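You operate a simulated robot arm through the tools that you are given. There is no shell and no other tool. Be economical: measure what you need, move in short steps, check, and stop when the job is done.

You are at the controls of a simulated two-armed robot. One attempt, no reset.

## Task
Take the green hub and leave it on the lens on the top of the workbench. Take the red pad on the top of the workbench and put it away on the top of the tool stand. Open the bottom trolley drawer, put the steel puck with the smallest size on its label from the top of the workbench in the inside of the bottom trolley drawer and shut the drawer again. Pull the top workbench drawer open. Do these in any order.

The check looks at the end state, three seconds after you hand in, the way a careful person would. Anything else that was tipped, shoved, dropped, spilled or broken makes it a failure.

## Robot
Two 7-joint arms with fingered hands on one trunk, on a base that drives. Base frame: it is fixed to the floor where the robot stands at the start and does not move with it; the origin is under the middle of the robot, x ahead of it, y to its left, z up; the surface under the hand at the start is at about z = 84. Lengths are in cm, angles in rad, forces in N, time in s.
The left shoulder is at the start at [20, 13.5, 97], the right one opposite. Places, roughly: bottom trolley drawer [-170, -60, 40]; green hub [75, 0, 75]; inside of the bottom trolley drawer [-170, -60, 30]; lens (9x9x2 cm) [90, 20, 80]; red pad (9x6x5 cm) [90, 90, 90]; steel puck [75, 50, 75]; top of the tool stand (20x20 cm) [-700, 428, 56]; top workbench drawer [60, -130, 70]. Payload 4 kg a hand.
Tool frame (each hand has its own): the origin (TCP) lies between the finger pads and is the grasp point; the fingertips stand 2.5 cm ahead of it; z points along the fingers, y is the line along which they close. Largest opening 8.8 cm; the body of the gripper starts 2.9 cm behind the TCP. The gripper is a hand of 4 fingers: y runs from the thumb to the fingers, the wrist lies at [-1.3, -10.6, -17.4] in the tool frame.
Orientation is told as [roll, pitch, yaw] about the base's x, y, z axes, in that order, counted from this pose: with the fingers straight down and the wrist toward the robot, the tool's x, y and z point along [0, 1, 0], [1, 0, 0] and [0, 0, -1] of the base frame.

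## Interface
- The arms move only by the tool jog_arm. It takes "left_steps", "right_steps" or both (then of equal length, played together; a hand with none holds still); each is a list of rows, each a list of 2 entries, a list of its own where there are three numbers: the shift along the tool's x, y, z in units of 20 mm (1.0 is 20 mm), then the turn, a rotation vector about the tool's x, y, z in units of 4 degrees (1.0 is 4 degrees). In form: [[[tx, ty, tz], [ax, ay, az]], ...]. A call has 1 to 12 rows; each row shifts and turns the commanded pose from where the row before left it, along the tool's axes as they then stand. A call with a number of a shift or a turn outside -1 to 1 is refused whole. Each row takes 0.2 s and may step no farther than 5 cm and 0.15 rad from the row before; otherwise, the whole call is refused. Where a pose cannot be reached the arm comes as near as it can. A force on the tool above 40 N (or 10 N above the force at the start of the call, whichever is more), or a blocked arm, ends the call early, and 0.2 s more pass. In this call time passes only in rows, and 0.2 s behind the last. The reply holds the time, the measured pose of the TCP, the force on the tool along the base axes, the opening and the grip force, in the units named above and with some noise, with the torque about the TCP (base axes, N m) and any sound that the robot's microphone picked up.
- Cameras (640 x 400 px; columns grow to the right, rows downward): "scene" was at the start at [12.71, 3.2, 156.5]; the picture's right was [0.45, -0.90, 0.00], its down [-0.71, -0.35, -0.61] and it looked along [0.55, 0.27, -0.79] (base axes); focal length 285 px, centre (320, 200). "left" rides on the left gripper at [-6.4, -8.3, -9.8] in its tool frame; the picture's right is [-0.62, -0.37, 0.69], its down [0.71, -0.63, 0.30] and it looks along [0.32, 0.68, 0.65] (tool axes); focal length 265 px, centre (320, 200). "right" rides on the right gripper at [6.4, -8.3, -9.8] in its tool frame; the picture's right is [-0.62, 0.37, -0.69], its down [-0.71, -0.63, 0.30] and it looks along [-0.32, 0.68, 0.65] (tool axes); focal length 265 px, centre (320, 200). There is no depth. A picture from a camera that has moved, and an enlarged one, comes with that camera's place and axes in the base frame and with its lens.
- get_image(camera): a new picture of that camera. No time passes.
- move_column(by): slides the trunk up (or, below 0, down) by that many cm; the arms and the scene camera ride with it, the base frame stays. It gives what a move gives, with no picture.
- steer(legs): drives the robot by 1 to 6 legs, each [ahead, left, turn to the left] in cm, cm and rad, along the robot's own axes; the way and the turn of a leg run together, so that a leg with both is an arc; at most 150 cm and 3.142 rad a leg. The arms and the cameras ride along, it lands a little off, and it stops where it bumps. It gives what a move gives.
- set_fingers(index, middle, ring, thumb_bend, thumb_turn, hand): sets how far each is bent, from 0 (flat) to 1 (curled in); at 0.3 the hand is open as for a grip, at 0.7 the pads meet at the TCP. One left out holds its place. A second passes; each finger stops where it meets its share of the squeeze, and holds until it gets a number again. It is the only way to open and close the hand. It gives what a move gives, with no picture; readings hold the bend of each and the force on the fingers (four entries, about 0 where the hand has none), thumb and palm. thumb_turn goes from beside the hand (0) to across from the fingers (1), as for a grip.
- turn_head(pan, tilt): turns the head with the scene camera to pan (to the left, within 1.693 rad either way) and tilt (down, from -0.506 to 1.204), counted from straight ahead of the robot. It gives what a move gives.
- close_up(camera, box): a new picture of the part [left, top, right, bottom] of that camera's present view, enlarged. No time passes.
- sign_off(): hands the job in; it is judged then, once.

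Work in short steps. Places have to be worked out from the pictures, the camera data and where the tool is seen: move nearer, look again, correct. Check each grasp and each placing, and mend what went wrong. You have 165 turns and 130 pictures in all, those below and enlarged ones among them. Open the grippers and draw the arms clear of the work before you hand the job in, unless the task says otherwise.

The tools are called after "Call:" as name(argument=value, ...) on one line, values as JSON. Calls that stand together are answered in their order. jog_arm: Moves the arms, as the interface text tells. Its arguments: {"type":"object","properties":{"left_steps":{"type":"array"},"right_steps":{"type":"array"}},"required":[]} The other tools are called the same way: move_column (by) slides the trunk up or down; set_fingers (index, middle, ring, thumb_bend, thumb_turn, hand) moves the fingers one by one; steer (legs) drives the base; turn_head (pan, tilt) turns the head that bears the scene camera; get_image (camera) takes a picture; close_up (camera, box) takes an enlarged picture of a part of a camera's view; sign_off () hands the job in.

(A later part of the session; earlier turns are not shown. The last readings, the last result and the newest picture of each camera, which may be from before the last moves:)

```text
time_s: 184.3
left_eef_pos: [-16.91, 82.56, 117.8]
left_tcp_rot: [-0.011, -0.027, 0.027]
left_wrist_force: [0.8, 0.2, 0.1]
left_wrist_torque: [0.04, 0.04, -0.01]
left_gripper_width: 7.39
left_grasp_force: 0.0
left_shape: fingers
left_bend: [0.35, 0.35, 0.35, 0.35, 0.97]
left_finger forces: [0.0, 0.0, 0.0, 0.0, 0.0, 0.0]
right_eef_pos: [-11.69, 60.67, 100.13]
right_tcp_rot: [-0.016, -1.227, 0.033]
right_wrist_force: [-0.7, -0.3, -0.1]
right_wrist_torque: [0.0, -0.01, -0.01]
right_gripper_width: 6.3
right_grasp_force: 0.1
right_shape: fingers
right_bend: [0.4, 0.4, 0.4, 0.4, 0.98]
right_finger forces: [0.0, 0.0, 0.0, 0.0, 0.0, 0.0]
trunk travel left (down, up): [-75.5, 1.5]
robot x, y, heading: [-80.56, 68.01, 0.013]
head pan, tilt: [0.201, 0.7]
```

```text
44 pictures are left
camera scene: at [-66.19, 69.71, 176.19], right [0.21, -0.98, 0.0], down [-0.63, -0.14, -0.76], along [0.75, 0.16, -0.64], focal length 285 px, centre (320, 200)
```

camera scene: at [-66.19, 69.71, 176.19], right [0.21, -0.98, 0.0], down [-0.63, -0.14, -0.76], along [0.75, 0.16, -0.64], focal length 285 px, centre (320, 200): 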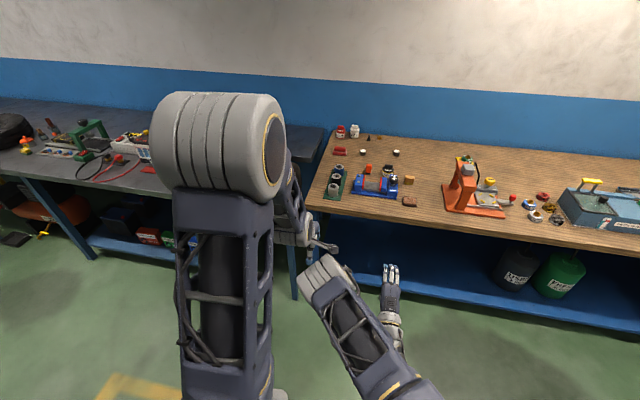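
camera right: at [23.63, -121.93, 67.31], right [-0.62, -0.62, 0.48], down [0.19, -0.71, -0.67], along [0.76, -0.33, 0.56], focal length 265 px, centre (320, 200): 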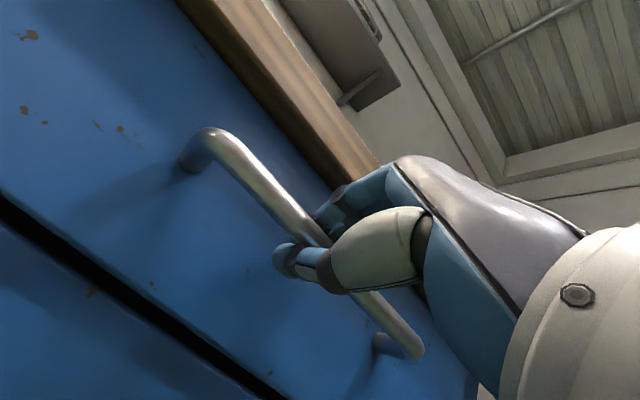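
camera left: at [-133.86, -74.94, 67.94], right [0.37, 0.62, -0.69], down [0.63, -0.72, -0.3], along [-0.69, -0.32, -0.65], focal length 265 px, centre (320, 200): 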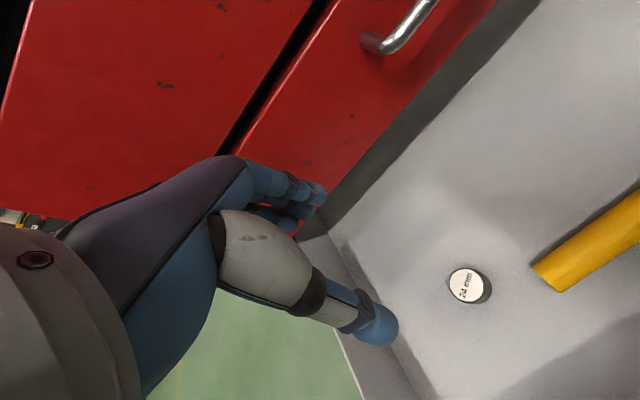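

The right elbow was touching the left hand (no object involved). I move the left hand 12 cm left, and the right one 8 cm right.

Call:
jog_arm(left_steps=[[[1, 0, 0], [0, 0, 0]], [[1, 0, 0], [0, 0, 0]], [[1, 0, 0], [0, 0, 0]], [[1, 0, 0], [0, 0, 0]], [[1, 0, 0], [0, 0, 0]], [[1, 0, 0], [0, 0, 0]]], right_steps=[[[-0.7, 0, 0], [0, 0, 0]], [[-0.7, 0, 0], [0, 0, 0]], [[-0.7, 0, 0], [0, 0, 0]], [[-0.7, 0, 0], [0, 0, 0]], [[-0.7, 0, 0], [0, 0, 0]], [[-0.7, 0, 0], [0, 0, 0]]])

Call:
jog_arm(right_steps=[[[-0.5, 0, 0], [1, 0, 0]], [[-0.5, 0, 0], [1, 0, 0]], [[-0.5, 0, 0], [1, 0, 0]], [[-0.5, 0, 0], [1, 0, 0]], [[-0.5, 0, 0], [1, 0, 0]], [[-0.5, 0, 0], [1, 0, 0]], [[-0.5, 0, 0], [1, 0, 0]], [[-0.5, 0, 0], [1, 0, 0]], [[-0.5, 0, 0], [1, 0, 0]], [[-0.5, 0, 0], [1, 0, 0]], [[-0.5, 0, 0], [1, 0, 0]], [[-0.5, 0, 0], [1, 0, 0]]])

Call:
jog_arm(right_steps=[[[0, 0, 0], [1, 0, 0]], [[0, 0, 0], [1, 0, 0]], [[0, 0, 0], [1, 0, 0]], [[0, 0, 0], [1, 0, 0]], [[0, 0, 0], [1, 0, 0]], [[0, 0, 0], [0.7, 0, 0]], [[0, 0, -1], [0, 0, 0]], [[0, 0, -1], [0, 0, 0]], [[0, 0, -1], [0, 0, 0]], [[0, 0, -1], [0, 0, 0]], [[0, 0, -1], [0, 0, 0]]], left_steps=[[[0, 0, 0], [-0.37, 0, 0]], [[0, 0, 0], [0, 0, 0]], [[0, 0, 0], [0, 0, 0]], [[0, 0, 0], [0, 0, 0]], [[0, 0, 0], [0, 0, 0]], [[0, 0, 0], [0, 0, 0]], [[0, 0, 0], [0, 0, 0]], [[0, 0, 0], [0, 0, 0]], [[0, 0, 0], [0, 0, 0]], [[0, 0, 0], [0, 0, 0]], [[0, 0, 0], [0, 0, 0]]])

Call:
get_image(camera="scene")

```text
time_s: 185.7
left_eef_pos: [-17.47, 94.58, 117.83]
left_tcp_rot: [-0.009, -0.026, 0.026]
left_wrist_force: [-0.5, -0.2, 1.2]
left_wrist_torque: [0.04, -0.01, -0.03]
left_gripper_width: 7.43
left_grasp_force: 0.1
left_shape: fingers
left_bend: [0.35, 0.35, 0.35, 0.35, 0.97]
left_finger forces: [0.0, 0.1, 0.0, 0.0, 0.1, 0.0]
right_eef_pos: [-11.64, 52.19, 100.11]
right_tcp_rot: [-0.014, -1.226, 0.031]
right_wrist_force: [0.3, -0.1, 0.2]
right_wrist_torque: [-0.02, 0.01, -0.02]
right_gripper_width: 6.29
right_grasp_force: 0.0
right_shape: fingers
right_bend: [0.4, 0.4, 0.4, 0.4, 0.98]
right_finger forces: [0.0, 0.1, 0.0, 0.0, 0.1, 0.0]
trunk travel left (down, up): [-75.5, 1.5]
robot x, y, heading: [-80.5, 68.37, 0.01]
head pan, tilt: [0.201, 0.7]
```

```text
time_s: 188.3
left_eef_pos: [-17.44, 94.7, 117.86]
left_tcp_rot: [-0.009, -0.027, 0.028]
left_wrist_force: [-0.1, 0.1, -0.3]
left_wrist_torque: [-0.01, 0.04, -0.03]
left_gripper_width: 7.41
left_grasp_force: 0.1
left_shape: fingers
left_bend: [0.35, 0.35, 0.35, 0.35, 0.97]
left_finger forces: [0.1, 0.0, 0.0, 0.1, 0.0, 0.0]
right_eef_pos: [-11.46, 40.29, 100.16]
right_tcp_rot: [-0.007, -0.385, 0.023]
right_wrist_force: [0.5, -0.3, -0.3]
right_wrist_torque: [0.03, -0.02, -0.01]
right_gripper_width: 6.33
right_grasp_force: 0.1
right_shape: fingers
right_bend: [0.4, 0.4, 0.4, 0.4, 0.98]
right_finger forces: [0.0, 0.0, 0.0, 0.0, 0.0, 0.0]
trunk travel left (down, up): [-75.5, 1.5]
robot x, y, heading: [-80.3, 67.94, 0.013]
head pan, tilt: [0.201, 0.7]
```

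```text
time_s: 190.7
left_eef_pos: [-17.36, 94.56, 117.85]
left_tcp_rot: [-0.01, -0.052, 0.028]
left_wrist_force: [0.6, 0.4, 0.2]
left_wrist_torque: [-0.04, -0.01, -0.01]
left_gripper_width: 7.42
left_grasp_force: 0.0
left_shape: fingers
left_bend: [0.35, 0.35, 0.35, 0.35, 0.97]
left_finger forces: [0.0, 0.1, 0.0, 0.0, 0.0, 0.1]
right_eef_pos: [-11.17, 40.34, 110.34]
right_tcp_rot: [-0.005, 0.011, 0.019]
right_wrist_force: [-0.3, 0.1, -0.8]
right_wrist_torque: [-0.03, 0.02, 0.02]
right_gripper_width: 6.31
right_grasp_force: 0.0
right_shape: fingers
right_bend: [0.4, 0.4, 0.4, 0.4, 0.98]
right_finger forces: [0.1, 0.0, 0.1, 0.1, 0.1, 0.1]
trunk travel left (down, up): [-75.5, 1.5]
robot x, y, heading: [-80.69, 68.02, 0.015]
head pan, tilt: [0.201, 0.7]
```

```text
43 pictures are left
camera scene: at [-66.17, 69.73, 176.18], right [0.21, -0.98, 0.0], down [-0.63, -0.14, -0.76], along [0.75, 0.16, -0.64], focal length 285 px, centre (320, 200)
```

scene: 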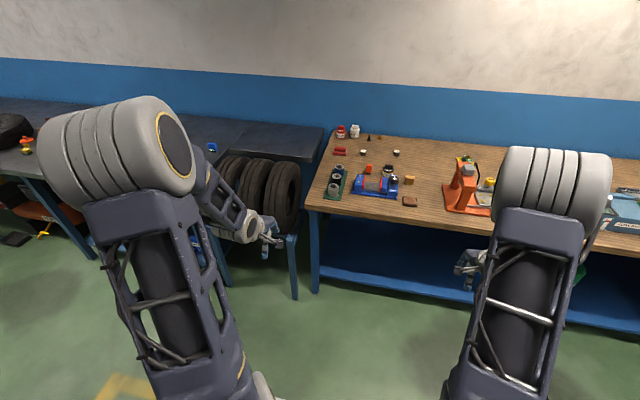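

Arms are separated. Zoom on the red pad to see its orientation.

Call:
close_up(camera="scene", box=[310, 115, 410, 175])

```text
6.40 times, centred on (360, 145) of scene
camera zoom: at [-66.17, 69.73, 176.18], right [0.21, -0.98, 0.0], down [-0.63, -0.14, -0.76], along [0.75, 0.16, -0.64], focal length 1824 px, centre (64, 552)
```

zoom: 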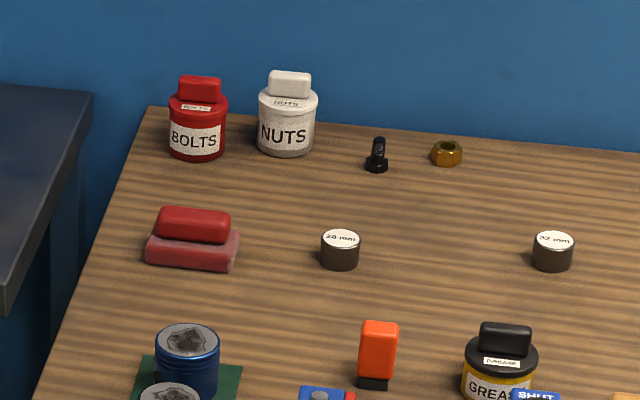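

The pad's long side lies along y at about (86.5,89.8). Drive to (3,60), heading square.

Call:
steer(legs=[[0, -8, -0.014], [83, 0, 0]])

Call:
turn_head(pan=0.3, tilt=0.8)

Call:
get_image(camera="scene")

Call:
get_image(camera="left")

```text
time_s: 195.8
left_eef_pos: [65.16, 84.96, 117.7]
left_tcp_rot: [-0.011, -0.051, 0.008]
left_wrist_force: [0.8, -0.2, 0.0]
left_wrist_torque: [-0.02, 0.01, -0.01]
left_gripper_width: 7.42
left_grasp_force: 0.2
left_shape: fingers
left_bend: [0.35, 0.35, 0.35, 0.35, 0.97]
left_finger forces: [0.0, 0.0, 0.0, 0.1, 0.0, 0.0]
right_eef_pos: [70.48, 30.68, 110.26]
right_tcp_rot: [-0.005, 0.009, 0.0]
right_wrist_force: [-0.6, 0.2, 0.1]
right_wrist_torque: [-0.02, -0.03, 0.0]
right_gripper_width: 6.3
right_grasp_force: 0.0
right_shape: fingers
right_bend: [0.4, 0.4, 0.4, 0.4, 0.98]
right_finger forces: [0.1, 0.0, 0.1, 0.0, 0.0, 0.0]
trunk travel left (down, up): [-75.5, 1.5]
robot x, y, heading: [1.72, 59.08, -0.003]
head pan, tilt: [0.201, 0.7]
```

```text
time_s: 196.4
left_eef_pos: [65.3, 85.04, 117.83]
left_tcp_rot: [-0.01, -0.051, 0.008]
left_wrist_force: [-0.9, -0.1, 0.3]
left_wrist_torque: [0.02, 0.0, 0.02]
left_gripper_width: 7.41
left_grasp_force: 0.0
left_shape: fingers
left_bend: [0.35, 0.35, 0.35, 0.35, 0.97]
left_finger forces: [0.0, 0.1, 0.1, 0.1, 0.0, 0.1]
right_eef_pos: [70.57, 30.62, 110.24]
right_tcp_rot: [-0.006, 0.009, 0.001]
right_wrist_force: [1.0, -0.4, -0.2]
right_wrist_torque: [-0.01, 0.01, 0.0]
right_gripper_width: 6.32
right_grasp_force: 0.2
right_shape: fingers
right_bend: [0.4, 0.4, 0.4, 0.4, 0.98]
right_finger forces: [0.0, 0.0, 0.0, 0.0, 0.1, 0.0]
trunk travel left (down, up): [-75.5, 1.5]
robot x, y, heading: [1.89, 59.15, -0.003]
head pan, tilt: [0.3, 0.799]
```

```text
41 pictures are left
camera scene: at [15.47, 61.75, 175.37], right [0.29, -0.96, 0.0], down [-0.69, -0.21, -0.7], along [0.67, 0.2, -0.72], focal length 285 px, centre (320, 200)
```

scene: 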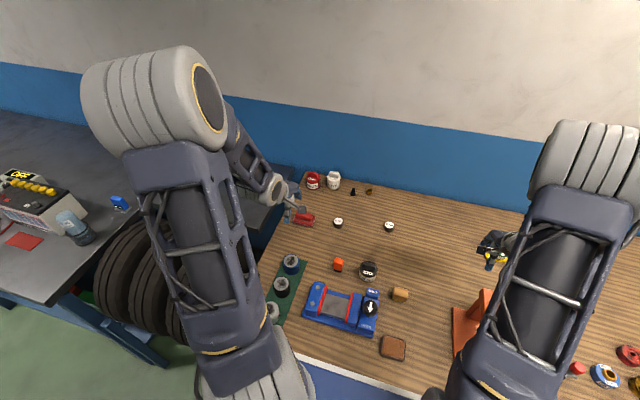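

```text
40 pictures are left
camera left: at [56.5, 78.6, 127.29], right [-0.33, -0.63, -0.7], down [-0.62, 0.71, -0.34], along [0.71, 0.32, -0.62], focal length 265 px, centre (320, 200)
```

left: 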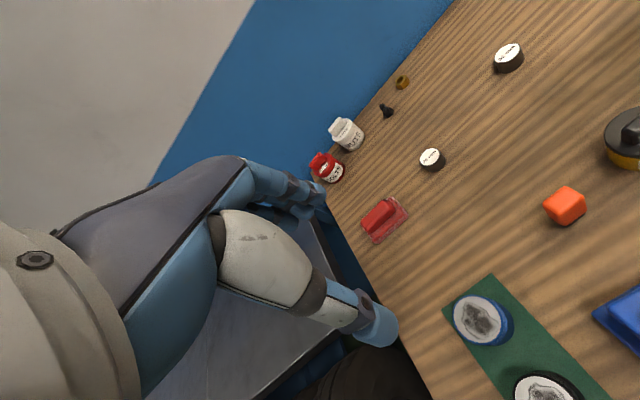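

Pad centre ≈(85.5,89.5). Level the hand, move above it and descend to z≈99.

Call:
jog_arm(left_steps=[[[0, 0, 0], [0.73, 0, 0]], [[0.22, 1, 0], [0, 0, 0]], [[0.22, 1, 0], [0, 0, 0]], [[0.22, 1, 0], [0, 0, 0]], [[0.22, 1, 0], [0, 0, 0]], [[0.22, 1, 0], [0, 0, 0]], [[0.22, 1, 0], [0, 0, 0]], [[0.22, 1, 0], [0, 0, 0]], [[0.22, 1, 0], [0, 0, 0]], [[0.22, 1, 0], [0, 0, 0]], [[0.22, 1, 0], [0, 0, 0]]])

Call:
jog_arm(left_steps=[[[0, 0, 1], [0, 0, 0]], [[0, 0, 1], [0, 0, 0]], [[0, 0, 1], [0, 0, 0]], [[0, 0, 1], [0, 0, 0]], [[0, 0, 1], [0, 0, 0]], [[0, 0, 1], [0, 0, 0]], [[0, 0, 1], [0, 0, 0]], [[0, 0, 1], [0, 0, 0]], [[0, 0, 1], [0, 0, 0]]])

Call:
get_image(camera="left")

Call:
close_up(camera="scene", box=[240, 150, 400, 270])

```text
time_s: 198.8
left_eef_pos: [85.22, 89.7, 117.76]
left_tcp_rot: [-0.011, -0.002, 0.009]
left_wrist_force: [-0.4, 0.5, 0.4]
left_wrist_torque: [0.01, 0.02, 0.03]
left_gripper_width: 7.43
left_grasp_force: 0.1
left_shape: fingers
left_bend: [0.35, 0.35, 0.35, 0.35, 0.97]
left_finger forces: [0.1, 0.0, 0.0, 0.0, 0.0, 0.1]
right_eef_pos: [70.61, 30.65, 110.28]
right_tcp_rot: [-0.004, 0.008, -0.001]
right_wrist_force: [-1.2, -0.3, -1.1]
right_wrist_torque: [-0.03, 0.0, 0.01]
right_gripper_width: 6.3
right_grasp_force: 0.1
right_shape: fingers
right_bend: [0.4, 0.4, 0.4, 0.4, 0.98]
right_finger forces: [0.0, 0.0, 0.1, 0.0, 0.0, 0.0]
trunk travel left (down, up): [-75.5, 1.5]
robot x, y, heading: [1.74, 59.6, -0.009]
head pan, tilt: [0.3, 0.799]
```

```text
time_s: 200.8
left_eef_pos: [85.41, 89.19, 99.73]
left_tcp_rot: [-0.011, -0.002, 0.009]
left_wrist_force: [0.0, -0.7, -0.5]
left_wrist_torque: [0.04, 0.01, -0.01]
left_gripper_width: 7.43
left_grasp_force: 0.1
left_shape: fingers
left_bend: [0.35, 0.35, 0.35, 0.35, 0.97]
left_finger forces: [0.1, 0.0, 0.0, 0.0, 0.0, 0.0]
right_eef_pos: [70.46, 30.61, 110.29]
right_tcp_rot: [-0.005, 0.009, 0.0]
right_wrist_force: [0.0, -0.8, 0.2]
right_wrist_torque: [0.0, 0.01, -0.01]
right_gripper_width: 6.32
right_grasp_force: 0.1
right_shape: fingers
right_bend: [0.4, 0.4, 0.4, 0.4, 0.98]
right_finger forces: [0.1, 0.0, 0.0, 0.0, 0.1, 0.0]
trunk travel left (down, up): [-75.5, 1.5]
robot x, y, heading: [1.78, 59.76, -0.008]
head pan, tilt: [0.3, 0.799]
```

```text
39 pictures are left
camera left: at [77.11, 82.86, 109.65], right [-0.36, -0.63, -0.69], down [-0.64, 0.71, -0.31], along [0.68, 0.32, -0.66], focal length 265 px, centre (320, 200)
```

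left: 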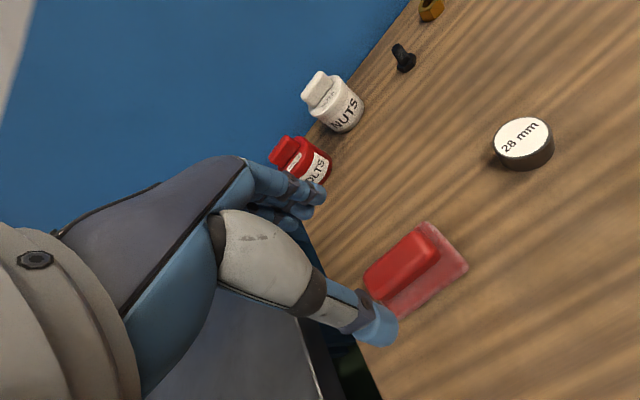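

```text
3.33 times, centred on (320, 210) of scene
camera zoom: at [15.46, 61.75, 175.37], right [0.29, -0.96, 0.0], down [-0.69, -0.21, -0.7], along [0.67, 0.2, -0.72], focal length 950 px, centre (320, 167)
```

zoom: 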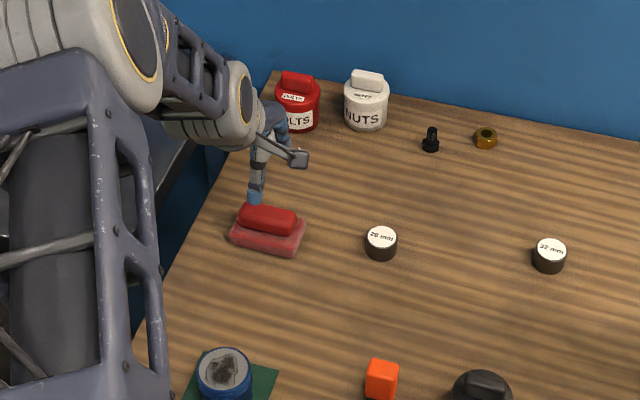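

Grip block centre ≈(86.3,89.3), top ≈89. Shift 1 cm ahead and descend to z≈88.8.

Call:
jog_arm(left_steps=[[[0.05, 0.45, 0], [0, 0, 0]], [[0, 0, 1], [0, 0, 0]], [[0, 0, 1], [0, 0, 0]], [[0, 0, 1], [0, 0, 0]], [[0, 0, 1], [0, 0, 0]], [[0, 0, 1], [0, 0, 0]], [[0, 0, 0.45], [0, 0, 0]]])

Call:
get_image(camera="left")

Call:
close_up(camera="scene", box=[270, 170, 350, 240])

```text
time_s: 202.4
left_eef_pos: [86.15, 89.4, 88.97]
left_tcp_rot: [-0.011, -0.002, 0.008]
left_wrist_force: [0.1, -0.1, 0.3]
left_wrist_torque: [0.0, -0.02, 0.0]
left_gripper_width: 7.39
left_grasp_force: 0.0
left_shape: fingers
left_bend: [0.35, 0.35, 0.35, 0.35, 0.97]
left_finger forces: [0.1, 0.0, 0.1, 0.0, 0.0, 0.0]
right_eef_pos: [70.63, 30.68, 110.26]
right_tcp_rot: [-0.006, 0.01, 0.002]
right_wrist_force: [-0.1, 0.9, 0.3]
right_wrist_torque: [0.03, 0.01, 0.02]
right_gripper_width: 6.33
right_grasp_force: 0.1
right_shape: fingers
right_bend: [0.4, 0.4, 0.4, 0.4, 0.98]
right_finger forces: [0.0, 0.0, 0.1, 0.1, 0.0, 0.0]
trunk travel left (down, up): [-75.5, 1.5]
robot x, y, heading: [1.63, 59.5, -0.003]
head pan, tilt: [0.3, 0.799]
```

```text
37 pictures are left
camera left: at [77.9, 83.02, 98.74], right [-0.36, -0.63, -0.69], down [-0.64, 0.71, -0.31], along [0.68, 0.32, -0.66], focal length 265 px, centre (320, 200)
```

left: 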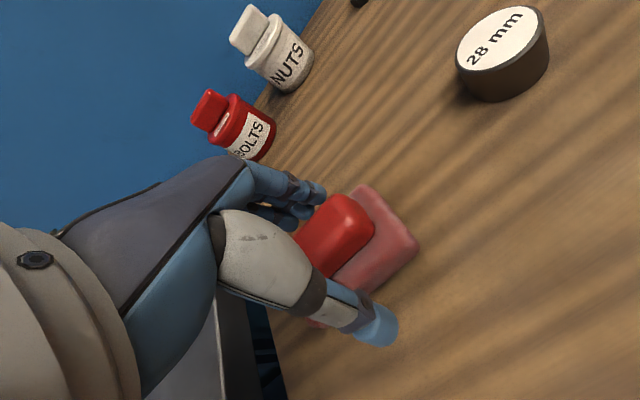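

```text
5.71 times, centred on (310, 205) of scene
camera zoom: at [15.47, 61.75, 175.37], right [0.29, -0.96, 0.0], down [-0.69, -0.21, -0.7], along [0.67, 0.2, -0.72], focal length 1629 px, centre (377, 171)
```

zoom: 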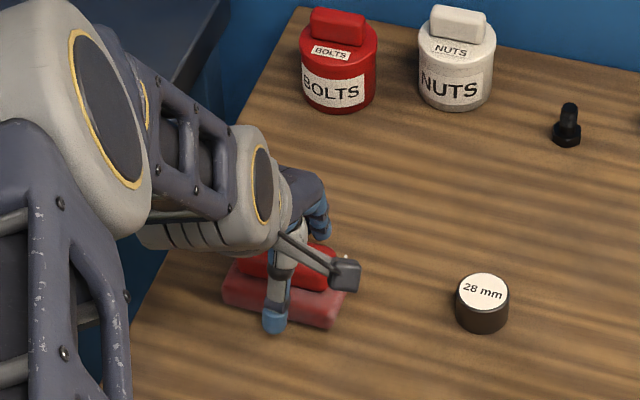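

Hand straddles the grip. Close.

Call:
set_fingers(hand="left", index=0.72, middle=0.72, ring=0.72, thumb_bend=0.72)

Call:
jog_arm(left_steps=[[[0, 0, -0.5], [0, 0, 0]], [[0, 0, -0.5], [0, 0, 0]], [[0, 0, -1], [0, 0, 0]]])

Call:
get_image(camera="left")

```text
time_s: 203.4
left_eef_pos: [86.22, 89.34, 89.04]
left_tcp_rot: [-0.011, -0.005, 0.008]
left_wrist_force: [2.8, 0.3, 9.1]
left_wrist_torque: [0.07, 0.0, -0.03]
left_gripper_width: 2.28
left_grasp_force: 23.3
left_shape: fingers
left_bend: [0.62, 0.58, 0.67, 0.57, 0.95]
left_finger forces: [6.2, 13.2, 3.3, 0.0, 24.2, 0.1]
right_eef_pos: [70.65, 30.48, 110.33]
right_tcp_rot: [-0.006, 0.008, 0.0]
right_wrist_force: [0.2, 0.7, -0.2]
right_wrist_torque: [-0.03, -0.02, 0.0]
right_gripper_width: 6.31
right_grasp_force: 0.0
right_shape: fingers
right_bend: [0.4, 0.4, 0.4, 0.4, 0.98]
right_finger forces: [0.0, 0.0, 0.0, 0.0, 0.0, 0.0]
trunk travel left (down, up): [-75.5, 1.5]
robot x, y, heading: [1.37, 59.4, -0.009]
head pan, tilt: [0.3, 0.799]
```

```text
time_s: 204.2
left_eef_pos: [86.19, 89.65, 92.91]
left_tcp_rot: [-0.01, 0.0, 0.01]
left_wrist_force: [0.3, -0.2, -1.3]
left_wrist_torque: [0.01, -0.01, 0.01]
left_gripper_width: 2.27
left_grasp_force: 17.7
left_shape: fingers
left_bend: [0.62, 0.58, 0.71, 0.57, 0.94]
left_finger forces: [6.1, 7.3, 2.6, 0.0, 18.6, 0.0]
right_eef_pos: [70.61, 30.64, 110.33]
right_tcp_rot: [-0.006, 0.009, 0.0]
right_wrist_force: [-0.3, 0.9, 0.1]
right_wrist_torque: [0.02, 0.01, -0.01]
right_gripper_width: 6.34
right_grasp_force: 0.0
right_shape: fingers
right_bend: [0.4, 0.4, 0.4, 0.4, 0.98]
right_finger forces: [0.0, 0.1, 0.1, 0.1, 0.0, 0.0]
trunk travel left (down, up): [-75.5, 1.5]
robot x, y, heading: [1.68, 59.22, -0.007]
head pan, tilt: [0.3, 0.799]
```

```text
35 pictures are left
camera left: at [77.94, 83.17, 102.88], right [-0.36, -0.63, -0.69], down [-0.64, 0.71, -0.31], along [0.68, 0.32, -0.66], focal length 265 px, centre (320, 200)
```

left: 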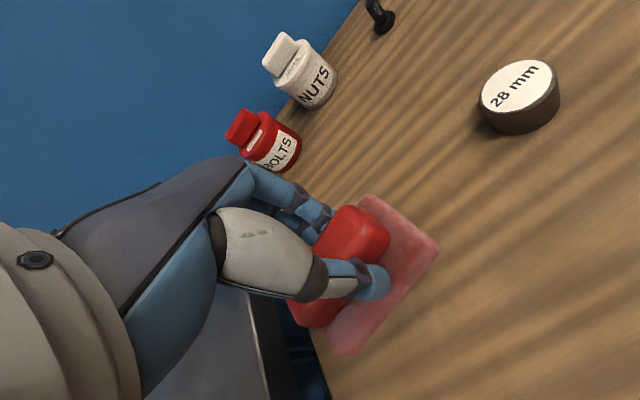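

Pad is in the grip (17 N). Lift higher, back away, and turn around left to look down the room.

Call:
jog_arm(left_steps=[[[0, 0, -1], [0, 0, 0]], [[0, 0, -1], [0, 0, 0]], [[0, 0, -1], [0, 0, 0]], [[0, 0, -1], [0, 0, 0]], [[0, 0, -1], [0, 0, 0]], [[0, 0, -1], [0, 0, 0]], [[0, 0, -1], [0, 0, 0]], [[0, 0, -1], [0, 0, 0]], [[0, 0, -1], [0, 0, 0]], [[0, 0, -1], [0, 0, 0]], [[0, 0, -1], [0, 0, 0]], [[0, 0, -1], [0, 0, 0]]])

Call:
get_image(camera="left")

Call:
steer(legs=[[-85, 0, 0], [0, 0, 1.57], [0, 0, 1.57]])

Call:
turn_head(pan=0.0, tilt=0.25)

Call:
get_image(camera="scene")

Call:
turn_head(pan=-0.75, tilt=0.25)

Call:
get_image(camera="scene")

```text
time_s: 206.8
left_eef_pos: [86.13, 89.69, 116.89]
left_tcp_rot: [-0.011, -0.001, 0.008]
left_wrist_force: [-0.5, 0.4, -1.0]
left_wrist_torque: [0.01, 0.0, 0.0]
left_gripper_width: 2.29
left_grasp_force: 17.0
left_shape: fingers
left_bend: [0.62, 0.59, 0.71, 0.57, 0.94]
left_finger forces: [6.2, 6.8, 2.6, 0.1, 18.2, 0.0]
right_eef_pos: [70.62, 30.58, 110.35]
right_tcp_rot: [-0.006, 0.009, 0.0]
right_wrist_force: [0.1, 0.5, 0.3]
right_wrist_torque: [0.01, -0.01, 0.01]
right_gripper_width: 6.3
right_grasp_force: 0.0
right_shape: fingers
right_bend: [0.4, 0.4, 0.4, 0.4, 0.98]
right_finger forces: [0.0, 0.1, 0.0, 0.0, 0.0, 0.0]
trunk travel left (down, up): [-75.5, 1.5]
robot x, y, heading: [1.78, 59.59, 0.002]
head pan, tilt: [0.3, 0.799]
```

```text
34 pictures are left
camera left: at [77.9, 83.28, 126.9], right [-0.36, -0.63, -0.69], down [-0.64, 0.71, -0.31], along [0.68, 0.32, -0.66], focal length 265 px, centre (320, 200)
```

left: 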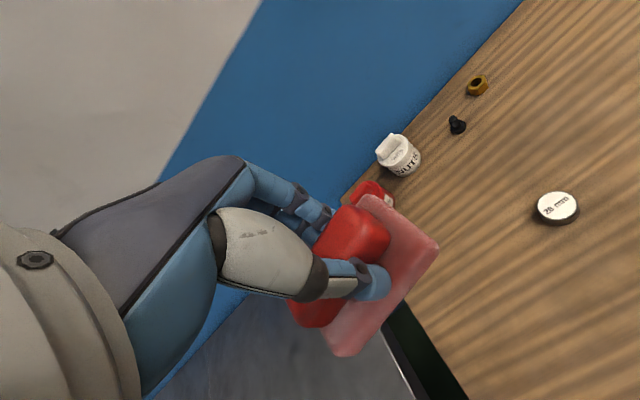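

```text
time_s: 219.1
left_eef_pos: [-167.18, 29.46, 116.9]
left_tcp_rot: [-0.011, -0.001, -3.12]
left_wrist_force: [-0.2, -0.4, -1.0]
left_wrist_torque: [-0.01, 0.01, 0.0]
left_gripper_width: 2.15
left_grasp_force: 13.2
left_shape: fingers
left_bend: [0.61, 0.64, 0.71, 0.59, 0.94]
left_finger forces: [7.2, 2.8, 2.6, 0.0, 13.4, 0.1]
right_eef_pos: [-152.25, 88.63, 110.29]
right_tcp_rot: [-0.007, 0.011, -3.129]
right_wrist_force: [0.2, -0.4, -0.6]
right_wrist_torque: [0.02, -0.02, 0.0]
right_gripper_width: 6.32
right_grasp_force: 0.0
right_shape: fingers
right_bend: [0.4, 0.4, 0.4, 0.4, 0.98]
right_finger forces: [0.1, 0.0, 0.0, 0.1, 0.1, 0.0]
trunk travel left (down, up): [-75.5, 1.5]
robot x, y, heading: [-82.99, 60.86, -3.134]
head pan, tilt: [0.3, 0.799]
```

```text
time_s: 220.0
left_eef_pos: [-167.14, 29.37, 117.04]
left_tcp_rot: [-0.01, -0.002, -3.12]
left_wrist_force: [-0.8, -0.1, -1.0]
left_wrist_torque: [0.02, 0.01, 0.02]
left_gripper_width: 2.11
left_grasp_force: 12.8
left_shape: fingers
left_bend: [0.61, 0.64, 0.71, 0.59, 0.94]
left_finger forces: [7.2, 2.8, 2.7, 0.1, 13.5, 0.0]
right_eef_pos: [-152.24, 88.66, 110.34]
right_tcp_rot: [-0.006, 0.01, -3.129]
right_wrist_force: [0.0, 0.0, 0.5]
right_wrist_torque: [-0.03, -0.02, 0.0]
right_gripper_width: 6.35
right_grasp_force: 0.1
right_shape: fingers
right_bend: [0.4, 0.4, 0.4, 0.4, 0.98]
right_finger forces: [0.0, 0.0, 0.0, 0.1, 0.0, 0.0]
trunk travel left (down, up): [-75.5, 1.5]
robot x, y, heading: [-83.51, 60.83, -3.135]
head pan, tilt: [0.0, 0.25]
```

```text
33 pictures are left
camera scene: at [-98.52, 60.31, 180.26], right [-0.01, 1.0, 0.0], down [0.25, 0.0, -0.97], along [-0.97, -0.01, -0.25], focal length 285 px, centre (320, 200)
```

scene: 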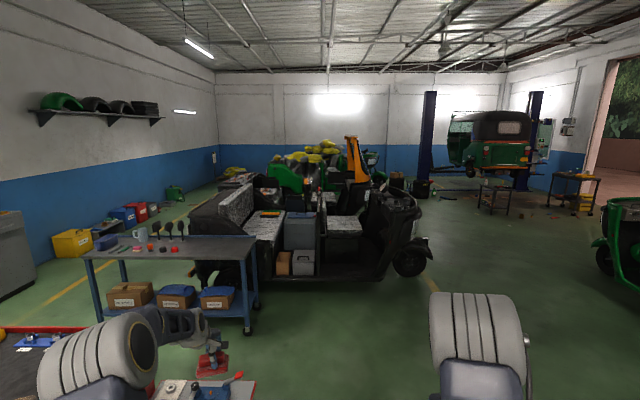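

```text
time_s: 221.1
left_eef_pos: [-167.18, 29.47, 117.01]
left_tcp_rot: [-0.01, -0.003, -3.119]
left_wrist_force: [0.3, -0.3, -0.4]
left_wrist_torque: [0.04, -0.01, -0.03]
left_gripper_width: 2.11
left_grasp_force: 13.1
left_shape: fingers
left_bend: [0.61, 0.64, 0.71, 0.59, 0.94]
left_finger forces: [7.2, 2.9, 2.7, 0.0, 13.5, 0.1]
right_eef_pos: [-152.35, 88.66, 110.35]
right_tcp_rot: [-0.005, 0.009, -3.129]
right_wrist_force: [0.3, 0.1, -0.4]
right_wrist_torque: [-0.02, 0.03, -0.02]
right_gripper_width: 6.32
right_grasp_force: 0.0
right_shape: fingers
right_bend: [0.4, 0.4, 0.4, 0.4, 0.98]
right_finger forces: [0.0, 0.1, 0.1, 0.1, 0.0, 0.1]
trunk travel left (down, up): [-75.5, 1.5]
robot x, y, heading: [-83.22, 60.49, -3.137]
head pan, tilt: [-0.75, 0.25]
```

```text
32 pictures are left
camera scene: at [-96.05, 66.69, 180.27], right [0.68, 0.74, 0.0], down [0.18, -0.17, -0.97], along [-0.71, 0.66, -0.25], focal length 285 px, centre (320, 200)
```

scene: 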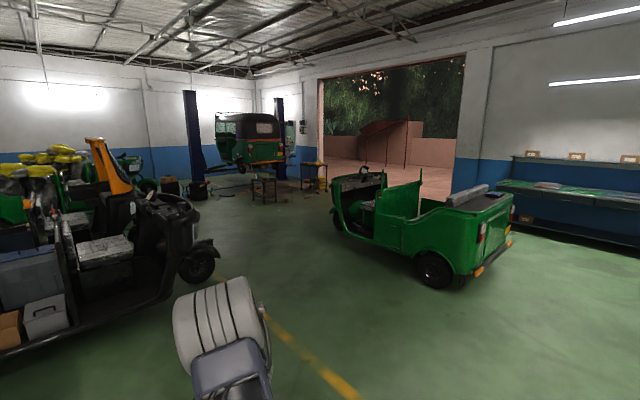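

Pad is held, and the tool stand should be the small table at far centre, beyond the gap between the black three-wheeler and the green car. I drive along that gap in stages.

Call:
steer(legs=[[84, -70, 0], [84, -70, 0]])

Call:
turn_head(pan=-0.4, tilt=0.3)

Call:
get_image(camera="scene")

```text
time_s: 231.9
left_eef_pos: [-335.41, 169.76, 116.95]
left_tcp_rot: [-0.01, -0.001, -3.131]
left_wrist_force: [0.3, 0.9, -0.7]
left_wrist_torque: [0.03, 0.02, 0.0]
left_gripper_width: 2.16
left_grasp_force: 13.2
left_shape: fingers
left_bend: [0.61, 0.64, 0.71, 0.59, 0.94]
left_finger forces: [7.2, 3.0, 2.6, 0.0, 13.5, 0.1]
right_eef_pos: [-319.97, 228.88, 110.42]
right_tcp_rot: [-0.005, 0.009, -3.136]
right_wrist_force: [0.0, -0.9, 1.6]
right_wrist_torque: [0.0, 0.0, 0.02]
right_gripper_width: 6.32
right_grasp_force: 0.1
right_shape: fingers
right_bend: [0.4, 0.4, 0.4, 0.4, 0.98]
right_finger forces: [0.0, 0.0, 0.0, 0.0, 0.0, 0.0]
trunk travel left (down, up): [-75.5, 1.5]
robot x, y, heading: [-251.46, 200.47, 3.139]
head pan, tilt: [-0.75, 0.25]
```

```text
time_s: 232.8
left_eef_pos: [-335.49, 169.73, 116.89]
left_tcp_rot: [-0.012, -0.003, -3.128]
left_wrist_force: [-0.1, -0.6, -0.9]
left_wrist_torque: [-0.01, 0.02, 0.03]
left_gripper_width: 2.16
left_grasp_force: 13.4
left_shape: fingers
left_bend: [0.61, 0.64, 0.71, 0.59, 0.94]
left_finger forces: [7.1, 3.0, 2.5, 0.0, 13.5, 0.1]
right_eef_pos: [-320.04, 228.82, 110.27]
right_tcp_rot: [-0.005, 0.01, -3.137]
right_wrist_force: [0.3, 0.1, 0.5]
right_wrist_torque: [-0.02, -0.01, -0.01]
right_gripper_width: 6.29
right_grasp_force: 0.1
right_shape: fingers
right_bend: [0.4, 0.4, 0.4, 0.4, 0.98]
right_finger forces: [0.0, 0.0, 0.0, 0.1, 0.1, 0.1]
trunk travel left (down, up): [-75.5, 1.5]
robot x, y, heading: [-251.31, 200.06, 3.134]
head pan, tilt: [-0.4, 0.3]
```

```text
31 pictures are left
camera scene: at [-265.71, 203.78, 179.8], right [0.39, 0.92, 0.0], down [0.27, -0.12, -0.96], along [-0.88, 0.37, -0.3], focal length 285 px, centre (320, 200)
```

scene: 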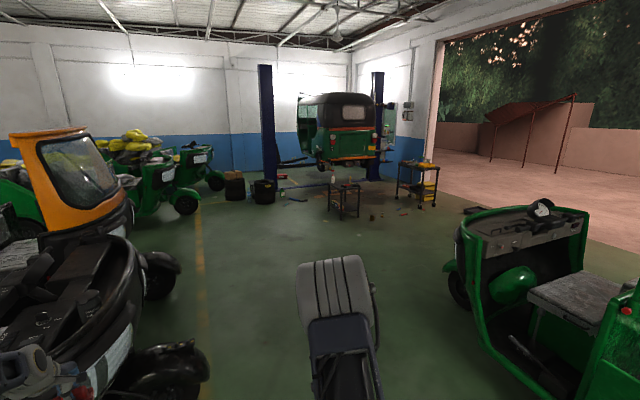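

The gap is clear at y≈290. Drive through it in two legs and look again.

Call:
steer(legs=[[80, -70, 0], [110, -25, 0]])

Call:
turn_head(pan=-0.35, tilt=0.4)

Call:
get_image(camera="scene")

```text
time_s: 243.6
left_eef_pos: [-523.72, 267.21, 116.91]
left_tcp_rot: [-0.011, -0.002, -3.129]
left_wrist_force: [0.8, 1.5, 0.0]
left_wrist_torque: [0.01, 0.04, -0.04]
left_gripper_width: 2.13
left_grasp_force: 13.4
left_shape: fingers
left_bend: [0.61, 0.64, 0.71, 0.59, 0.94]
left_finger forces: [7.3, 2.8, 2.6, 0.0, 13.6, 0.0]
right_eef_pos: [-508.26, 326.39, 110.42]
right_tcp_rot: [-0.005, 0.01, -3.138]
right_wrist_force: [0.2, -1.4, -0.7]
right_wrist_torque: [-0.01, -0.01, 0.04]
right_gripper_width: 6.31
right_grasp_force: 0.0
right_shape: fingers
right_bend: [0.4, 0.4, 0.4, 0.4, 0.98]
right_finger forces: [0.0, 0.0, 0.0, 0.1, 0.1, 0.1]
trunk travel left (down, up): [-75.5, 1.5]
robot x, y, heading: [-439.53, 297.98, 3.143]
head pan, tilt: [-0.4, 0.3]
```

```text
time_s: 244.2
left_eef_pos: [-523.78, 267.2, 116.93]
left_tcp_rot: [-0.012, -0.002, -3.128]
left_wrist_force: [1.4, 0.0, -0.6]
left_wrist_torque: [-0.03, 0.06, -0.05]
left_gripper_width: 2.14
left_grasp_force: 13.3
left_shape: fingers
left_bend: [0.61, 0.64, 0.71, 0.59, 0.94]
left_finger forces: [7.3, 2.9, 2.5, 0.0, 13.6, 0.0]
right_eef_pos: [-508.39, 326.3, 110.26]
right_tcp_rot: [-0.006, 0.009, -3.139]
right_wrist_force: [0.2, -0.1, 0.0]
right_wrist_torque: [0.03, 0.01, -0.01]
right_gripper_width: 6.31
right_grasp_force: 0.0
right_shape: fingers
right_bend: [0.4, 0.4, 0.4, 0.4, 0.98]
right_finger forces: [0.1, 0.1, 0.0, 0.0, 0.0, 0.0]
trunk travel left (down, up): [-75.5, 1.5]
robot x, y, heading: [-439.42, 297.73, 3.144]
head pan, tilt: [-0.351, 0.4]
```

```text
30 pictures are left
camera scene: at [-454.12, 300.73, 178.88], right [0.35, 0.94, 0.0], down [0.36, -0.13, -0.92], along [-0.86, 0.32, -0.39], focal length 285 px, centre (320, 200)
```

scene: 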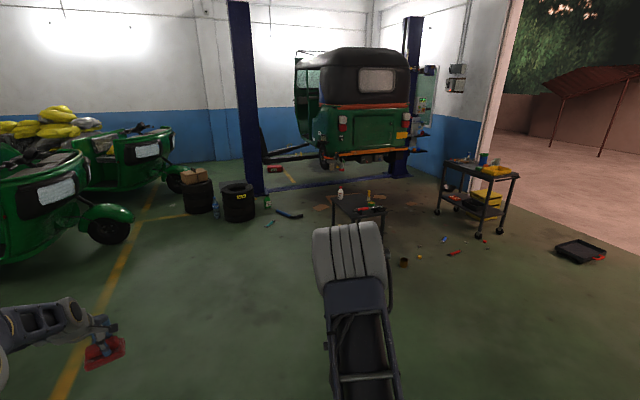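

The stand is straight ahead at (358,205), with some items on it and bits on the floor nearby. Zoom in.

Call:
close_up(camera="scene", box=[290, 170, 410, 245])

```text
5.33 times, centred on (350, 208) of scene
camera zoom: at [-454.12, 300.73, 178.88], right [0.35, 0.94, 0.0], down [0.36, -0.13, -0.92], along [-0.86, 0.32, -0.39], focal length 1520 px, centre (160, 160)
```

zoom: 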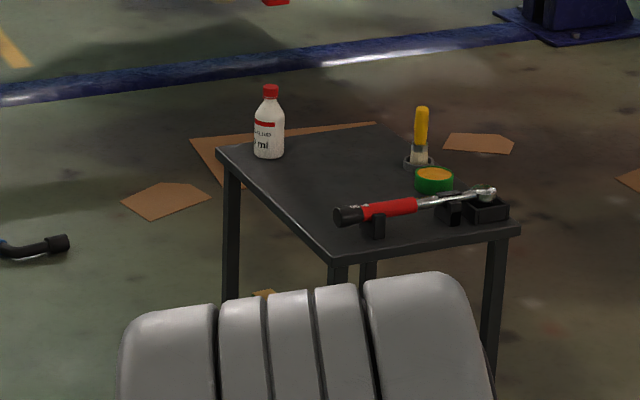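

Free area on the stand is around (-700,428) between bottle, wrench and pots. Drive to about (-565,445), then lower the trunk before the final approach.

Call:
steer(legs=[[100, -32, 0], [20, -115, 0]])

Call:
turn_head(pan=0.1, tilt=0.75)

Call:
get_image(camera="scene")

```text
time_s: 255.1
left_eef_pos: [-641.47, 414.1, 116.81]
left_tcp_rot: [-0.011, -0.001, -3.136]
left_wrist_force: [0.5, -0.2, -0.1]
left_wrist_torque: [0.01, 0.03, 0.0]
left_gripper_width: 2.16
left_grasp_force: 13.4
left_shape: fingers
left_bend: [0.61, 0.64, 0.71, 0.59, 0.94]
left_finger forces: [7.2, 2.8, 2.6, 0.1, 13.7, 0.0]
right_eef_pos: [-625.44, 473.1, 110.38]
right_tcp_rot: [-0.006, 0.01, 3.136]
right_wrist_force: [0.4, 0.1, 0.0]
right_wrist_torque: [-0.02, -0.06, -0.05]
right_gripper_width: 6.33
right_grasp_force: 0.0
right_shape: fingers
right_bend: [0.4, 0.4, 0.4, 0.4, 0.98]
right_finger forces: [0.0, 0.0, 0.0, 0.0, 0.0, 0.1]
trunk travel left (down, up): [-75.5, 1.5]
robot x, y, heading: [-556.94, 444.02, 3.129]
head pan, tilt: [-0.351, 0.4]
```

```text
time_s: 256.0
left_eef_pos: [-641.4, 414.16, 116.94]
left_tcp_rot: [-0.01, -0.001, -3.138]
left_wrist_force: [-0.5, -0.6, -0.7]
left_wrist_torque: [0.03, 0.04, 0.04]
left_gripper_width: 2.13
left_grasp_force: 13.6
left_shape: fingers
left_bend: [0.61, 0.64, 0.71, 0.59, 0.94]
left_finger forces: [7.2, 2.9, 2.6, 0.0, 13.7, 0.0]
right_eef_pos: [-625.5, 473.09, 110.33]
right_tcp_rot: [-0.005, 0.01, 3.135]
right_wrist_force: [0.0, -0.3, 0.2]
right_wrist_torque: [0.02, -0.02, 0.04]
right_gripper_width: 6.31
right_grasp_force: 0.0
right_shape: fingers
right_bend: [0.4, 0.4, 0.4, 0.4, 0.98]
right_finger forces: [0.1, 0.0, 0.0, 0.0, 0.1, 0.1]
trunk travel left (down, up): [-75.5, 1.5]
robot x, y, heading: [-556.57, 443.91, 3.126]
head pan, tilt: [0.099, 0.75]
```

```text
28 pictures are left
camera scene: at [-571.17, 443.06, 175.77], right [-0.09, 1.0, 0.0], down [0.68, 0.06, -0.73], along [-0.73, -0.06, -0.68], focal length 285 px, centre (320, 200)
```

scene: 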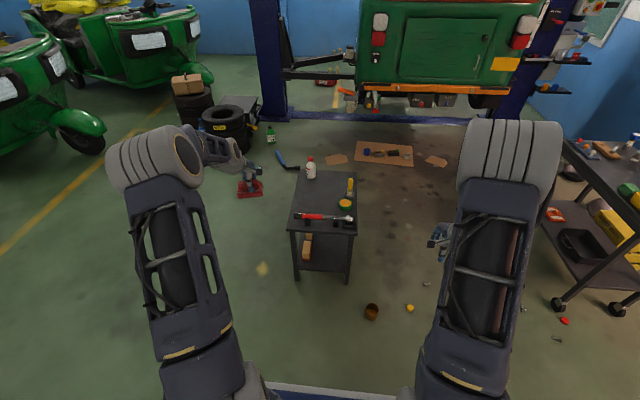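

I note a cup on the floor near (-657,469); I'll keep the base left of it, at y≈422. First tuck the right arm, lower the trunk 27 cm, strafe left, and advance partway.

Call:
jog_arm(right_steps=[[[-0.8, -0.8, 0], [0, 0, 0]], [[-0.8, -0.8, 0], [0, 0, 0]], [[-0.8, -0.8, 0], [0, 0, 0]], [[-0.8, -0.8, 0], [0, 0, 0]], [[-0.8, -0.8, 0], [0, 0, 0]], [[-0.8, -0.8, 0], [0, 0, 0]]])

Call:
move_column(by=-27)

Call:
steer(legs=[[0, 22, 0.014], [38, 0, 0]])

Call:
turn_head(pan=0.0, tilt=0.85)

Call:
get_image(camera="scene")

```text
time_s: 257.4
left_eef_pos: [-641.49, 414.16, 116.9]
left_tcp_rot: [-0.009, -0.003, -3.139]
left_wrist_force: [-0.1, 0.4, -0.8]
left_wrist_torque: [0.0, -0.02, -0.02]
left_gripper_width: 2.14
left_grasp_force: 13.3
left_shape: fingers
left_bend: [0.61, 0.64, 0.71, 0.59, 0.94]
left_finger forces: [7.1, 2.8, 2.5, 0.1, 13.8, 0.1]
right_eef_pos: [-615.91, 482.75, 110.47]
right_tcp_rot: [-0.006, 0.009, 3.136]
right_wrist_force: [0.1, 0.3, -0.4]
right_wrist_torque: [-0.01, -0.03, 0.01]
right_gripper_width: 6.31
right_grasp_force: 0.0
right_shape: fingers
right_bend: [0.4, 0.4, 0.4, 0.4, 0.98]
right_finger forces: [0.0, 0.1, 0.1, 0.0, 0.0, 0.1]
trunk travel left (down, up): [-75.5, 1.5]
robot x, y, heading: [-557.21, 444.44, 3.128]
head pan, tilt: [0.099, 0.75]
```

```text
time_s: 260.1
left_eef_pos: [-641.43, 414.29, 90.04]
left_tcp_rot: [-0.009, -0.003, -3.138]
left_wrist_force: [-0.2, -0.3, 0.0]
left_wrist_torque: [-0.03, -0.02, 0.01]
left_gripper_width: 2.15
left_grasp_force: 13.4
left_shape: fingers
left_bend: [0.61, 0.64, 0.71, 0.59, 0.94]
left_finger forces: [7.3, 2.9, 2.7, 0.1, 13.8, 0.0]
right_eef_pos: [-615.92, 482.68, 83.41]
right_tcp_rot: [-0.006, 0.009, 3.138]
right_wrist_force: [0.3, -0.1, 0.2]
right_wrist_torque: [0.0, 0.01, -0.02]
right_gripper_width: 6.31
right_grasp_force: 0.1
right_shape: fingers
right_bend: [0.4, 0.4, 0.4, 0.4, 0.98]
right_finger forces: [0.0, 0.0, 0.0, 0.1, 0.0, 0.0]
trunk travel left (down, up): [-48.5, 28.5]
robot x, y, heading: [-556.73, 443.48, 3.131]
head pan, tilt: [0.099, 0.75]
```

```text
time_s: 263.9
left_eef_pos: [-679.97, 391.79, 89.88]
left_tcp_rot: [-0.009, -0.002, -3.136]
left_wrist_force: [1.0, 0.1, -1.2]
left_wrist_torque: [0.0, 0.01, 0.01]
left_gripper_width: 2.15
left_grasp_force: 13.3
left_shape: fingers
left_bend: [0.61, 0.64, 0.71, 0.59, 0.94]
left_finger forces: [7.2, 2.9, 2.7, 0.0, 13.8, 0.0]
right_eef_pos: [-654.49, 460.34, 83.25]
right_tcp_rot: [-0.006, 0.009, 3.136]
right_wrist_force: [0.2, 0.2, 0.0]
right_wrist_torque: [-0.02, 0.05, 0.0]
right_gripper_width: 6.29
right_grasp_force: 0.0
right_shape: fingers
right_bend: [0.4, 0.4, 0.4, 0.4, 0.98]
right_finger forces: [0.0, 0.1, 0.0, 0.0, 0.0, 0.0]
trunk travel left (down, up): [-48.5, 28.5]
robot x, y, heading: [-595.24, 421.47, 3.133]
head pan, tilt: [0.099, 0.75]
```

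```text
time_s: 264.5
left_eef_pos: [-679.99, 391.78, 89.86]
left_tcp_rot: [-0.011, -0.001, -3.139]
left_wrist_force: [-0.1, -0.3, -0.6]
left_wrist_torque: [-0.04, 0.0, -0.03]
left_gripper_width: 2.13
left_grasp_force: 13.7
left_shape: fingers
left_bend: [0.61, 0.64, 0.71, 0.59, 0.94]
left_finger forces: [7.1, 3.0, 2.6, 0.0, 13.8, 0.0]
right_eef_pos: [-654.55, 460.29, 83.47]
right_tcp_rot: [-0.006, 0.008, 3.136]
right_wrist_force: [-0.1, -0.1, -0.3]
right_wrist_torque: [-0.03, 0.01, -0.02]
right_gripper_width: 6.33
right_grasp_force: 0.0
right_shape: fingers
right_bend: [0.4, 0.4, 0.4, 0.4, 0.98]
right_finger forces: [0.0, 0.0, 0.0, 0.0, 0.0, 0.1]
trunk travel left (down, up): [-48.5, 28.5]
robot x, y, heading: [-595.82, 421.44, 3.129]
head pan, tilt: [0.0, 0.85]
```

```text
27 pictures are left
camera scene: at [-609.34, 421.53, 147.96], right [0.01, 1.0, 0.0], down [0.75, -0.01, -0.66], along [-0.66, 0.01, -0.75], focal length 285 px, centre (320, 200)
```

scene: 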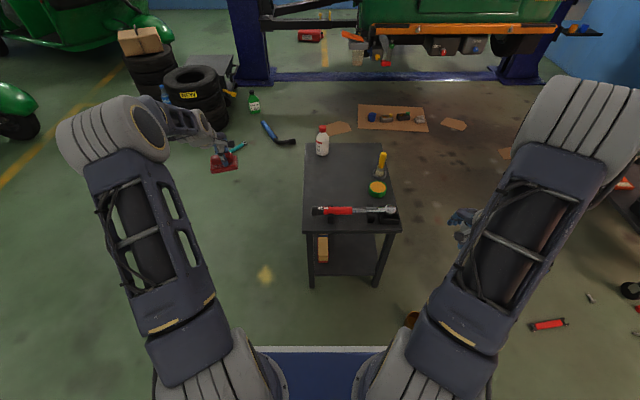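

Stand spans x -729..-676, y 416..455; free centre ≈(-700,428). Advance 16 cm and swing the left hand right over it at z≈90.

Call:
steer(legs=[[16, 0, 0.01]])

Call:
jog_arm(left_steps=[[[-1, 0.1, 0], [0, 0, 0]], [[-1, 0.1, 0], [0, 0, 0]], [[-1, 0.1, 0], [0, 0, 0]], [[-1, 0.1, 0], [0, 0, 0]], [[-1, 0.1, 0], [0, 0, 0]], [[-1, 0.1, 0], [0, 0, 0]], [[-1, 0.1, 0], [0, 0, 0]], [[-1, 0.1, 0], [0, 0, 0]], [[-1, 0.1, 0], [0, 0, 0]], [[-1, 0.1, 0], [0, 0, 0]], [[-1, 0.1, 0], [0, 0, 0]], [[-1, 0.1, 0], [0, 0, 0]]])

Call:
jog_arm(left_steps=[[[-1, 0.1, 0], [0, 0, 0]], [[-1, 0.1, 0], [0, 0, 0]], [[-1, 0.1, 0], [0, 0, 0]], [[-1, 0.1, 0], [0, 0, 0]], [[-1, 0.1, 0], [0, 0, 0]], [[-1, 0.1, 0], [0, 0, 0]]])

Call:
get_image(camera="scene")

Call:
get_image(camera="left")

```text
time_s: 266.0
left_eef_pos: [-695.84, 390.7, 89.89]
left_tcp_rot: [-0.011, -0.004, -3.125]
left_wrist_force: [0.1, 0.0, -0.3]
left_wrist_torque: [0.04, 0.02, -0.02]
left_gripper_width: 2.13
left_grasp_force: 13.2
left_shape: fingers
left_bend: [0.61, 0.64, 0.71, 0.59, 0.94]
left_finger forces: [7.1, 2.9, 2.5, 0.1, 13.8, 0.1]
right_eef_pos: [-671.41, 459.65, 83.34]
right_tcp_rot: [-0.004, 0.008, -3.133]
right_wrist_force: [-0.3, -0.7, -0.2]
right_wrist_torque: [-0.02, 0.03, 0.0]
right_gripper_width: 6.28
right_grasp_force: 0.0
right_shape: fingers
right_bend: [0.4, 0.4, 0.4, 0.4, 0.98]
right_finger forces: [0.0, 0.0, 0.1, 0.1, 0.0, 0.1]
trunk travel left (down, up): [-48.5, 28.5]
robot x, y, heading: [-611.74, 421.42, -3.136]
head pan, tilt: [0.0, 0.85]
```

```text
time_s: 268.6
left_eef_pos: [-698.72, 414.45, 90.36]
left_tcp_rot: [-0.011, -0.003, -3.122]
left_wrist_force: [-0.7, -0.7, -1.0]
left_wrist_torque: [0.01, 0.01, 0.0]
left_gripper_width: 2.16
left_grasp_force: 13.1
left_shape: fingers
left_bend: [0.61, 0.64, 0.71, 0.59, 0.94]
left_finger forces: [7.1, 3.0, 2.6, 0.1, 13.6, 0.0]
right_eef_pos: [-671.53, 459.51, 83.47]
right_tcp_rot: [-0.004, 0.008, -3.133]
right_wrist_force: [0.6, -0.5, -1.7]
right_wrist_torque: [-0.03, 0.02, -0.03]
right_gripper_width: 6.3
right_grasp_force: 0.1
right_shape: fingers
right_bend: [0.4, 0.4, 0.4, 0.4, 0.98]
right_finger forces: [0.0, 0.0, 0.1, 0.1, 0.1, 0.0]
trunk travel left (down, up): [-48.5, 28.5]
robot x, y, heading: [-611.86, 421.77, -3.138]
head pan, tilt: [0.0, 0.85]
```

```text
time_s: 270.0
left_eef_pos: [-700.3, 426.6, 90.25]
left_tcp_rot: [-0.011, -0.002, -3.123]
left_wrist_force: [-0.1, -0.7, -0.9]
left_wrist_torque: [0.01, 0.0, 0.03]
left_gripper_width: 2.16
left_grasp_force: 12.5
left_shape: fingers
left_bend: [0.61, 0.64, 0.71, 0.59, 0.94]
left_finger forces: [7.2, 2.9, 2.5, 0.0, 13.6, 0.1]
right_eef_pos: [-671.33, 459.65, 83.52]
right_tcp_rot: [-0.006, 0.009, -3.132]
right_wrist_force: [0.2, -0.2, -0.5]
right_wrist_torque: [0.0, 0.01, 0.01]
right_gripper_width: 6.31
right_grasp_force: 0.0
right_shape: fingers
right_bend: [0.4, 0.4, 0.4, 0.4, 0.98]
right_finger forces: [0.1, 0.0, 0.1, 0.0, 0.1, 0.0]
trunk travel left (down, up): [-48.5, 28.5]
robot x, y, heading: [-611.94, 421.5, -3.138]
head pan, tilt: [0.0, 0.85]
```

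```text
26 pictures are left
camera scene: at [-625.63, 421.39, 147.96], right [0.0, 1.0, 0.0], down [0.75, 0.0, -0.66], along [-0.66, 0.0, -0.75], focal length 285 px, centre (320, 200)
```

scene: 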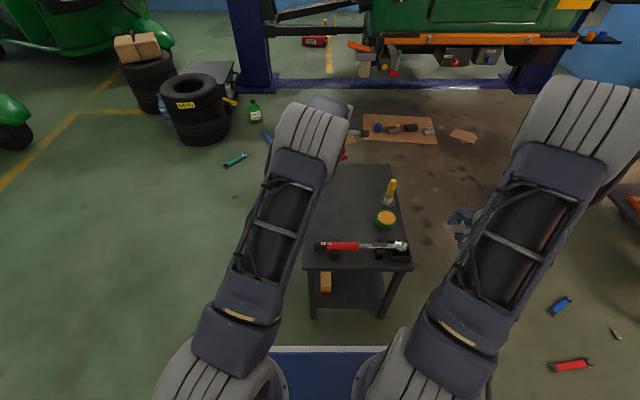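

```text
25 pictures are left
camera left: at [-691.95, 432.94, 100.17], right [0.36, 0.63, -0.69], down [0.64, -0.7, -0.31], along [-0.68, -0.33, -0.66], focal length 265 px, centre (320, 200)
```

left: 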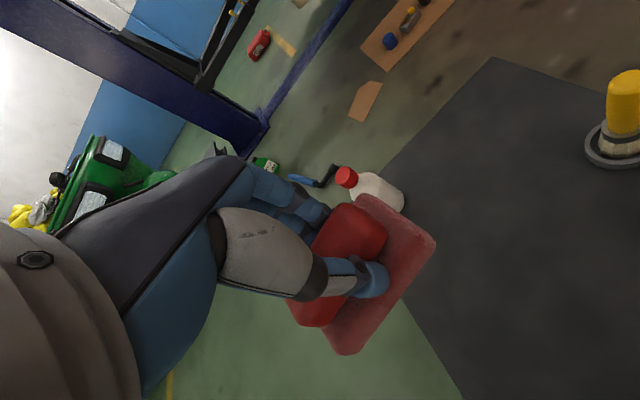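

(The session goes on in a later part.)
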